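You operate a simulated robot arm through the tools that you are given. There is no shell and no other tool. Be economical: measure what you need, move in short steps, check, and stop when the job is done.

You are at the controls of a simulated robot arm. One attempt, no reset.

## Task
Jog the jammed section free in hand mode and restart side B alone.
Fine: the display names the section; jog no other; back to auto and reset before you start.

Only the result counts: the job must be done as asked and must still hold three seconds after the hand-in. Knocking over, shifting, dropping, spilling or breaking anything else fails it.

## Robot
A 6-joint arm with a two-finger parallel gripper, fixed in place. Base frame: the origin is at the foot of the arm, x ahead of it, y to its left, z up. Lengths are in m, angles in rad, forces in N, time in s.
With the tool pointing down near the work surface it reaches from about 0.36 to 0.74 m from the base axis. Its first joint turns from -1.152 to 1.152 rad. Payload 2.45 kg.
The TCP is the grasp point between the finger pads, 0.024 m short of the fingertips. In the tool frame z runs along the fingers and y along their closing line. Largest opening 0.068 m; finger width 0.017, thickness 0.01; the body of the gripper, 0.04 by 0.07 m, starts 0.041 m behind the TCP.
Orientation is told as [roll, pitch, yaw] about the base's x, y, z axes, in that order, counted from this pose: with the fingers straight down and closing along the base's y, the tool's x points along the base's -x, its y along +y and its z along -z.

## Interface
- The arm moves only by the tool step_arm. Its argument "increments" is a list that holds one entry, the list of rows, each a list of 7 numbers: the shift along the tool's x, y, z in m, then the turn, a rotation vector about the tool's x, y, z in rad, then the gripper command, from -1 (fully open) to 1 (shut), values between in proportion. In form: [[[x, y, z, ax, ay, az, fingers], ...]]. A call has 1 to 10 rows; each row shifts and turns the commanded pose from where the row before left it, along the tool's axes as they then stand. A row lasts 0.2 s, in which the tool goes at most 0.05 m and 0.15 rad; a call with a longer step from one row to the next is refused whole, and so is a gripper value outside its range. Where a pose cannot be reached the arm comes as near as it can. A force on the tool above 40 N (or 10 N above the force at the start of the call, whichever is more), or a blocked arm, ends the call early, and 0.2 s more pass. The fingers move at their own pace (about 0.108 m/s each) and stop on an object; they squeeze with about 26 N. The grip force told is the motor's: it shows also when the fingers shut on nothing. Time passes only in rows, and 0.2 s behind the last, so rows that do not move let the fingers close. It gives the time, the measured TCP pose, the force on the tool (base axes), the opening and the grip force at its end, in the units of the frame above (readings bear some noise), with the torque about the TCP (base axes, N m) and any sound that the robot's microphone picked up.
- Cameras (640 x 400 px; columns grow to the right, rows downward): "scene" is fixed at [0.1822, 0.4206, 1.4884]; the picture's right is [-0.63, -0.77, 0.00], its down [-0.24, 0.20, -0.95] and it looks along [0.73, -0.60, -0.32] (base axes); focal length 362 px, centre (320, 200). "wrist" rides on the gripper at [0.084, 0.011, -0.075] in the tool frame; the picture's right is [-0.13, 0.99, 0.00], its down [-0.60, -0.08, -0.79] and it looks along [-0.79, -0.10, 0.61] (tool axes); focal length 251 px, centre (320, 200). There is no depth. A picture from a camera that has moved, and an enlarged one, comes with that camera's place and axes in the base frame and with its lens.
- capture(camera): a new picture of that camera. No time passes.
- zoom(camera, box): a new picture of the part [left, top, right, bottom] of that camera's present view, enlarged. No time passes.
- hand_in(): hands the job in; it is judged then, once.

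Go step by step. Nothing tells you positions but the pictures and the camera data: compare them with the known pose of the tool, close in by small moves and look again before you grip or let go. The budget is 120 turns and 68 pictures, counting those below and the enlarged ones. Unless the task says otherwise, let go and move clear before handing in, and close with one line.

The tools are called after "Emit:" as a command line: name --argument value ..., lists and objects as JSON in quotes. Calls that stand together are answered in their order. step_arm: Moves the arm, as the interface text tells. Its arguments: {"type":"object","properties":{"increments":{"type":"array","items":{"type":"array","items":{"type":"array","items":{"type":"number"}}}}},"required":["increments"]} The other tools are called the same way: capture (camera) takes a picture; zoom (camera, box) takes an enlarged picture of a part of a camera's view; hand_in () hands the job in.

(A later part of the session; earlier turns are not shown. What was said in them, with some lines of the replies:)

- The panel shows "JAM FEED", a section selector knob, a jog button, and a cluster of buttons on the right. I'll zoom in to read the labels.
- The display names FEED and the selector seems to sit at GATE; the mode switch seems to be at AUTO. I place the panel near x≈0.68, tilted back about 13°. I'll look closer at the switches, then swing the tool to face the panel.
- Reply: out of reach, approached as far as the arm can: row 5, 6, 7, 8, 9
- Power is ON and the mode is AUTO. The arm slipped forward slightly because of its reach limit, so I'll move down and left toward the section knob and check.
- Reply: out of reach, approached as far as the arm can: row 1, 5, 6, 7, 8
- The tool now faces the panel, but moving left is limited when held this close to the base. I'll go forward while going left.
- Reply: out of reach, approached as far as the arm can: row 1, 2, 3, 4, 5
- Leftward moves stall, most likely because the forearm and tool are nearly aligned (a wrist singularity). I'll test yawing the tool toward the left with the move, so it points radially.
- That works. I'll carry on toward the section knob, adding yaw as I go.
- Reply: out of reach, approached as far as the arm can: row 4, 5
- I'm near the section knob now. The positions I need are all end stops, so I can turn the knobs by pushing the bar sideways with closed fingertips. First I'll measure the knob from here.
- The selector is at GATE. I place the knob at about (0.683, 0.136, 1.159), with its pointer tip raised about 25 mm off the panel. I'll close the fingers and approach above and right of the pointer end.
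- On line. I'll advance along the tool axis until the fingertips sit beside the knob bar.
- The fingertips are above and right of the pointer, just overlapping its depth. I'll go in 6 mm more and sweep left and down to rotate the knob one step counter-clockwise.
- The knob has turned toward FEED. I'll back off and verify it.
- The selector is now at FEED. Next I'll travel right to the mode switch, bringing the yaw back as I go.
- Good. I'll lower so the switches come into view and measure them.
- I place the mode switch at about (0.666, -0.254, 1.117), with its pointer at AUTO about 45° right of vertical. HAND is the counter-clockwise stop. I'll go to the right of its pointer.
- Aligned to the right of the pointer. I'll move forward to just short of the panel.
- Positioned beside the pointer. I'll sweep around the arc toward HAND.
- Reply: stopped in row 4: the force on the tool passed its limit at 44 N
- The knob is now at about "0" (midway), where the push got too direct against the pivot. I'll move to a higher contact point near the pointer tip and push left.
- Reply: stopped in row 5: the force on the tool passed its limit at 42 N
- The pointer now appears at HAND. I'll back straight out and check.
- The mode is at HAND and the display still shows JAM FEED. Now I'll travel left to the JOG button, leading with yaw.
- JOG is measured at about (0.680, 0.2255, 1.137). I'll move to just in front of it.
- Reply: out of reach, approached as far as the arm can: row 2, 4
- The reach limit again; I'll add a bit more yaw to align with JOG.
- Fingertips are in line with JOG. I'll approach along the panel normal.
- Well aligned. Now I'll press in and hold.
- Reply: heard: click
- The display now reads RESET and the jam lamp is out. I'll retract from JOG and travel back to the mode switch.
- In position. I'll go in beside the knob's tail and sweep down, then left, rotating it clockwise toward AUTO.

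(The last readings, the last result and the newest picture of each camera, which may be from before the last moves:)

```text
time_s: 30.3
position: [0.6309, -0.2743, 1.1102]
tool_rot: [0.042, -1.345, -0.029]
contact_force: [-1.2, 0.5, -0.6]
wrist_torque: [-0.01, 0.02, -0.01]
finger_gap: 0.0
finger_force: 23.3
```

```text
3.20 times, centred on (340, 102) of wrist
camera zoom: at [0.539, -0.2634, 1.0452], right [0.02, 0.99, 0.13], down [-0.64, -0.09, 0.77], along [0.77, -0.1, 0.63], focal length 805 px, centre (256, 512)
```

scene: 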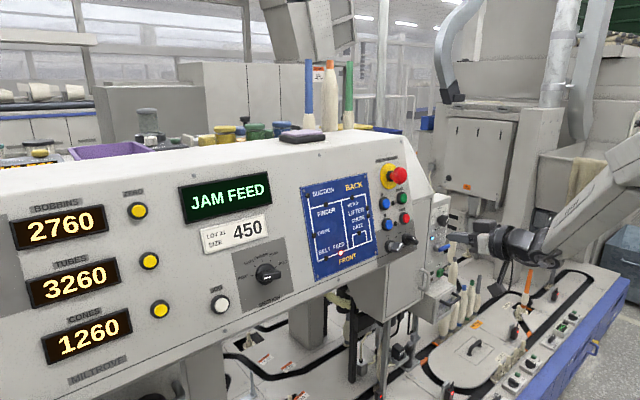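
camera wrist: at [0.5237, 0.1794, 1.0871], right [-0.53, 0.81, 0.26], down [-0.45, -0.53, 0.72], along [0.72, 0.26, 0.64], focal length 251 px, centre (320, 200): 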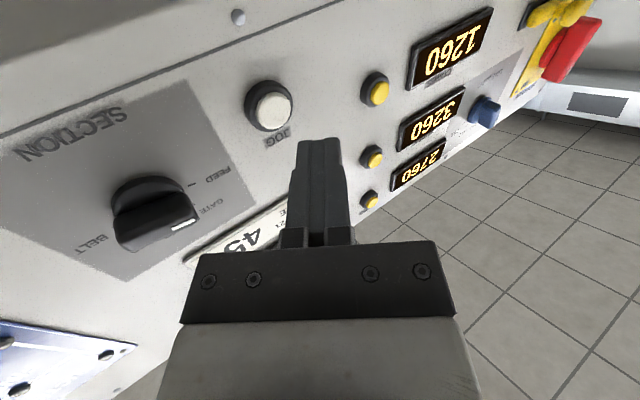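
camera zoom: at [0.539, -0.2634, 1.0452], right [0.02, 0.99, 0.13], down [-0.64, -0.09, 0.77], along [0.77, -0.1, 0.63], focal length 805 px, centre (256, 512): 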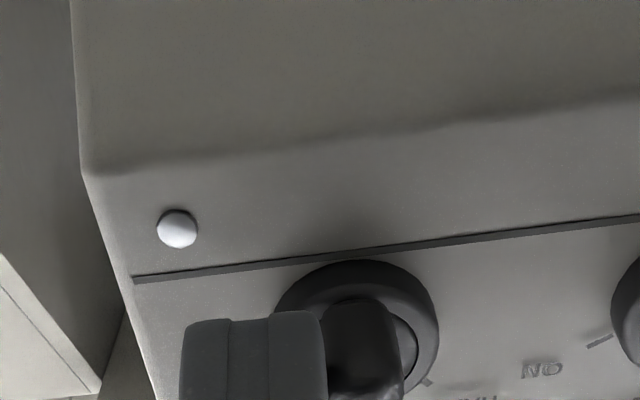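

It's at "0", with low forces. I'll continue the sweep to the left.

Emit:
step_arm --increments '[[[0.004, 0.006, 0, 0, 0, 0, 1], [0.003, 0.006, 0, 0, 0, 0, 1], [0, 0.005, 0, 0, 0, 0, 1]]]'

Emit:
zoom --camera "scene" --box '[360, 190, 456, 265]'

```text
time_s: 31.1
position: [0.6304, -0.2578, 1.1039]
tool_rot: [0.04, -1.346, -0.028]
contact_force: [-0.6, -1.3, -0.9]
wrist_torque: [-0.02, 0.02, -0.01]
finger_gap: 0.0
finger_force: 23.9
```

```text
5.33 times, centred on (408, 228) of scene
camera zoom: at [0.1822, 0.4206, 1.4885], right [-0.63, -0.77, 0.0], down [-0.24, 0.2, -0.95], along [0.73, -0.6, -0.32], focal length 1929 px, centre (-149, 53)
```

zoom: 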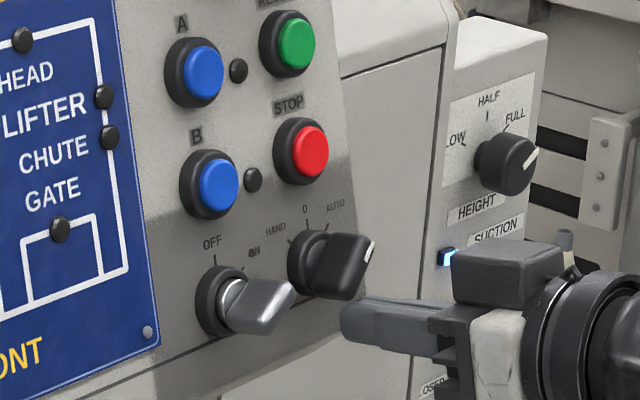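

The mode is back at AUTO, matching the initial picture. I'll back out and rise toward RESET to measure it.

Emit:
step_arm --increments '[[[0.002, -0.003, -0.02, 0, 0, 0, 1], [0, 0, -0.04, 0, 0, 0, 1], [-0.04, 0, -0.01, 0, 0, 0, 1], [-0.04, 0, 0, 0, 0, 0, 1]]]'

Emit:
capture --camera "wrist"

Emit:
zoom --camera "scene" --box '[160, 145, 416, 305]'

```text
time_s: 32.1
position: [0.5787, -0.2621, 1.1963]
tool_rot: [0.04, -1.347, -0.031]
contact_force: [0.1, 0.1, 0.3]
wrist_torque: [0.03, 0.0, 0.04]
finger_gap: 0.0
finger_force: 23.2
```

```text
23 pictures are left
camera wrist: at [0.4858, -0.2514, 1.1307], right [0.02, 0.99, 0.14], down [-0.64, -0.09, 0.77], along [0.77, -0.1, 0.63], focal length 251 px, centre (320, 200)
```

wrist: 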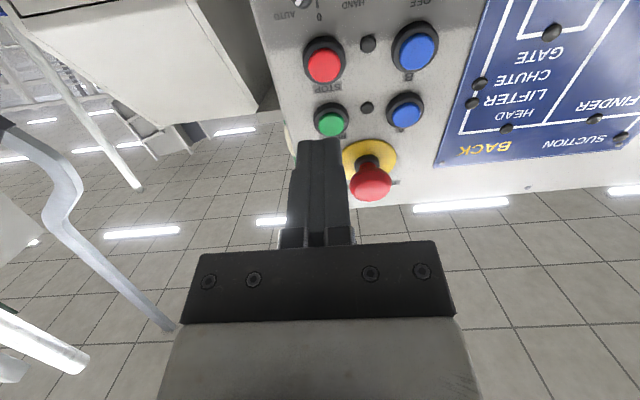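

```text
2.50 times, centred on (288, 225) of scene
camera zoom: at [0.1822, 0.4206, 1.4884], right [-0.63, -0.77, 0.0], down [-0.24, 0.2, -0.95], along [0.73, -0.6, -0.32], focal length 904 px, centre (400, 138)
```

zoom: 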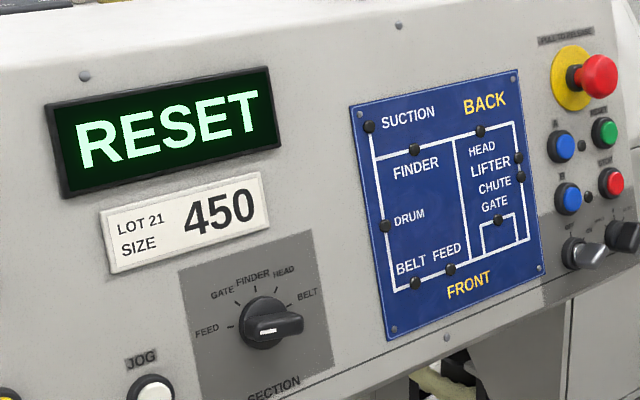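

The display asks for RESET. I place the RESET button at about (0.698, -0.257, 1.213); the E-stop is about 34 mm left and 50 mm above it, so I'll approach straight on.

Emit:
step_arm --increments '[[[-0.022, 0.001, 0, 0, 0, 0, 1], [-0.021, 0.001, 0, 0, 0, 0, 1], [0, 0, 0.015, 0, 0, 0, 1], [0, 0, 0.015, 0, 0, 0, 1], [0, 0, 0.012, 0, 0, 0, 1]]]'

Emit:
capture --camera "wrist"

Emit:
zoom --camera "scene" --box '[360, 150, 456, 225]'

```text
time_s: 33.3
position: [0.6307, -0.2602, 1.2287]
tool_rot: [0.04, -1.344, -0.026]
contact_force: [-0.9, 0.1, -0.3]
wrist_torque: [0.01, 0.02, -0.05]
finger_gap: 0.0
finger_force: 23.6
```

```text
21 pictures are left
camera wrist: at [0.5374, -0.2485, 1.1633], right [0.02, 0.99, 0.13], down [-0.64, -0.09, 0.76], along [0.77, -0.1, 0.63], focal length 251 px, centre (320, 200)
```

wrist: 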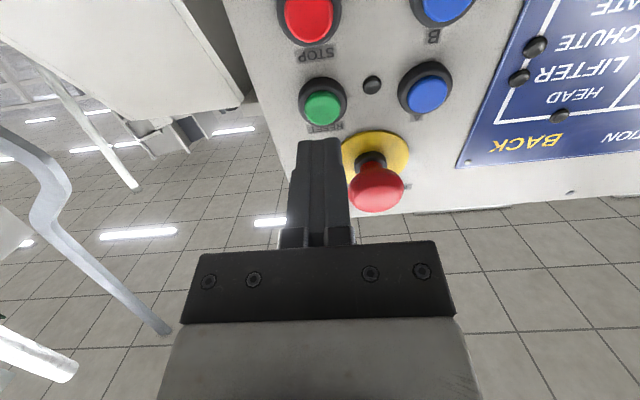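

```text
5.33 times, centred on (408, 188) of scene
camera zoom: at [0.1822, 0.4206, 1.4884], right [-0.63, -0.77, 0.0], down [-0.24, 0.2, -0.95], along [0.73, -0.6, -0.32], focal length 1929 px, centre (-149, 267)
```

zoom: 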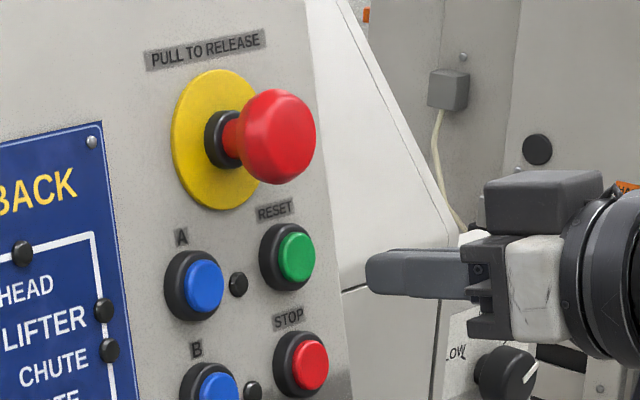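

Well lined up and clear of the E-stop. I'll press RESET in small steps.

Emit:
step_arm --increments '[[[0, 0.001, 0.01, 0, 0, 0, 1], [0, 0.001, 0.01, 0, 0, 0, 1], [0, 0, 0.005, 0, 0, 0, 1], [0, 0, 0.004, 0, 0, 0, 1], [0, 0, 0.004, 0, 0, 0, 1]]]'

Emit:
zoom --camera "scene" --box '[160, 145, 416, 305]'

```text
time_s: 34.5
position: [0.6612, -0.2585, 1.2216]
tool_rot: [0.043, -1.347, -0.027]
contact_force: [1.0, -0.2, 0.2]
wrist_torque: [0.0, 0.0, 0.02]
finger_gap: 0.0001
finger_force: 23.2
```

```text
2.50 times, centred on (288, 225) of scene
camera zoom: at [0.1822, 0.4206, 1.4884], right [-0.63, -0.77, 0.0], down [-0.24, 0.2, -0.95], along [0.73, -0.6, -0.32], focal length 904 px, centre (400, 138)
```

zoom: 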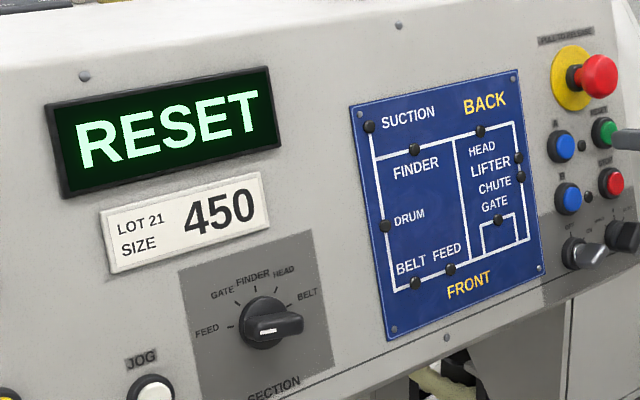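

Not pressed yet; I'll go in a little more.

Emit:
step_arm --increments '[[[0, 0, 0.003, 0, 0, 0, 1], [0, 0, 0.003, 0, 0, 0, 1], [0, 0, 0.003, 0, 0, 0, 1]]]'

Emit:
zoom --camera "scene" --box '[160, 145, 456, 305]'

```text
time_s: 35.3
position: [0.6709, -0.2582, 1.2191]
tool_rot: [0.042, -1.345, -0.028]
contact_force: [-3.5, -0.2, 1.2]
wrist_torque: [0.0, 0.06, -0.03]
finger_gap: 0.0
finger_force: 23.7
heard: click
```

```text
2.16 times, centred on (308, 225) of scene
camera zoom: at [0.1821, 0.4207, 1.4885], right [-0.63, -0.77, 0.0], down [-0.24, 0.2, -0.95], along [0.73, -0.6, -0.32], focal length 782 px, centre (346, 146)
```

zoom: 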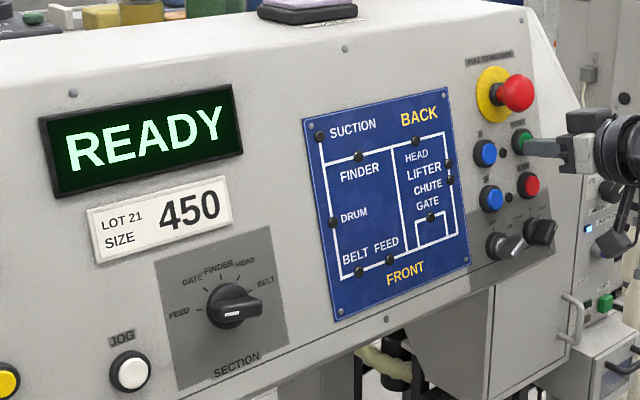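

The display reads READY. I'll retract, then move over to the B start button at about (0.6825, -0.195, 1.167).

Emit:
step_arm --increments '[[[0, 0, -0.03, 0, 0, 0, 1], [0, 0, -0.025, 0, 0, 0, 1], [0.024, 0, 0, 0, 0, 0, 1], [0.024, 0.02, 0, 0, 0, 0, 1], [0, 0.04, 0, 0, 0, 0, 1], [0, 0.003, 0.01, 0, 0, 0, 1]]]'

Emit:
capture --camera "wrist"

Emit:
zoom --camera "scene" --box '[360, 170, 456, 245]'

```text
time_s: 36.7
position: [0.6147, -0.1945, 1.1829]
tool_rot: [0.037, -1.346, -0.028]
contact_force: [0.3, 0.2, 0.8]
wrist_torque: [0.0, -0.01, 0.01]
finger_gap: 0.0
finger_force: 23.2
```

```text
17 pictures are left
camera wrist: at [0.5226, -0.1831, 1.1181], right [0.02, 0.99, 0.13], down [-0.64, -0.09, 0.77], along [0.77, -0.1, 0.63], focal length 251 px, centre (320, 200)
```

wrist: 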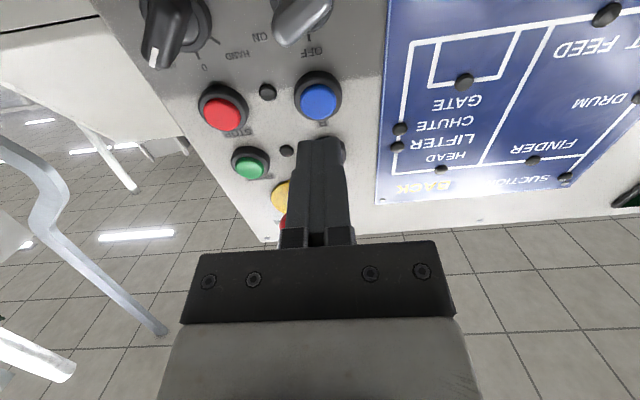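

```text
5.33 times, centred on (408, 208) of scene
camera zoom: at [0.1822, 0.4206, 1.4884], right [-0.63, -0.77, 0.0], down [-0.24, 0.2, -0.95], along [0.73, -0.6, -0.32], focal length 1929 px, centre (-149, 160)
```

zoom: 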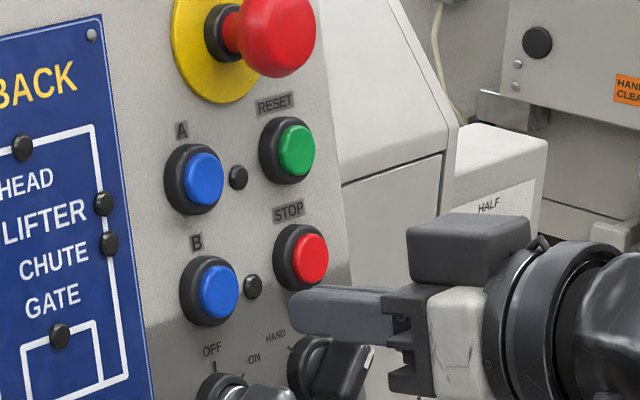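

B is dead ahead of the fingers. I'll advance and press.

Emit:
step_arm --increments '[[[0, 0, 0.015, 0, 0, 0, 1], [0, 0, 0.014, 0, 0, 0, 1], [0, 0, 0.01, 0, 0, 0, 1], [0, 0, 0.004, 0, 0, 0, 1], [0, 0, 0.003, 0, 0, 0, 1], [0, 0, 0.003, 0, 0, 0, 1]]]'

Emit:
zoom --camera "scene" --box '[160, 145, 456, 305]'

```text
time_s: 38.1
position: [0.6614, -0.1948, 1.1721]
tool_rot: [0.04, -1.345, -0.028]
contact_force: [-9.8, 0.4, 4.1]
wrist_torque: [0.0, 0.04, -0.03]
finger_gap: 0.0001
finger_force: 23.0
heard: click
```

```text
2.16 times, centred on (308, 225) of scene
camera zoom: at [0.1818, 0.4207, 1.4885], right [-0.63, -0.77, 0.0], down [-0.24, 0.2, -0.95], along [0.73, -0.6, -0.32], focal length 782 px, centre (346, 146)
```

zoom: 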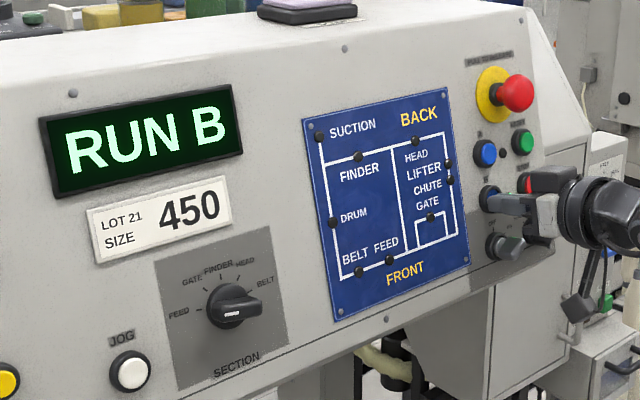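

RUN B is shown. I'll retract clear and check.

Emit:
step_arm --increments '[[[0, 0, -0.02, 0, 0, 0, 1], [0, 0, -0.03, 0, 0, 0, 1], [0, 0, -0.04, 0, 0, 0, 1], [0, 0, 0, 0, 0, 0, 1]]]'

Emit:
zoom --camera "scene" --box '[160, 145, 456, 305]'

```text
time_s: 39.1
position: [0.5746, -0.1956, 1.1923]
tool_rot: [0.039, -1.345, -0.027]
contact_force: [-0.6, -0.2, -0.2]
wrist_torque: [0.03, -0.04, 0.01]
finger_gap: 0.0
finger_force: 23.6
```

```text
2.16 times, centred on (308, 225) of scene
camera zoom: at [0.1822, 0.4206, 1.4884], right [-0.63, -0.77, 0.0], down [-0.24, 0.2, -0.95], along [0.73, -0.6, -0.32], focal length 782 px, centre (346, 146)
```

zoom: 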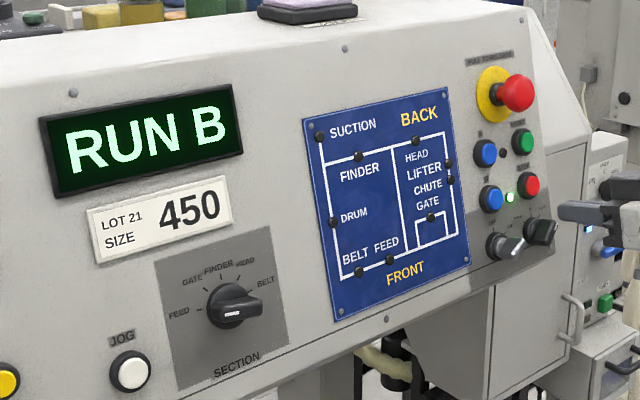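

The B lamp is lit, A is dark, the display shows RUN B and the arm is clear, so I'm handing in.

Emit:
hand_in

```text
The job is handed in.
```

I jogged the FEED section free in hand mode, switched back to auto, reset, and restarted side B alone; at hand-in the display read RUN B with only B's lamp lit.
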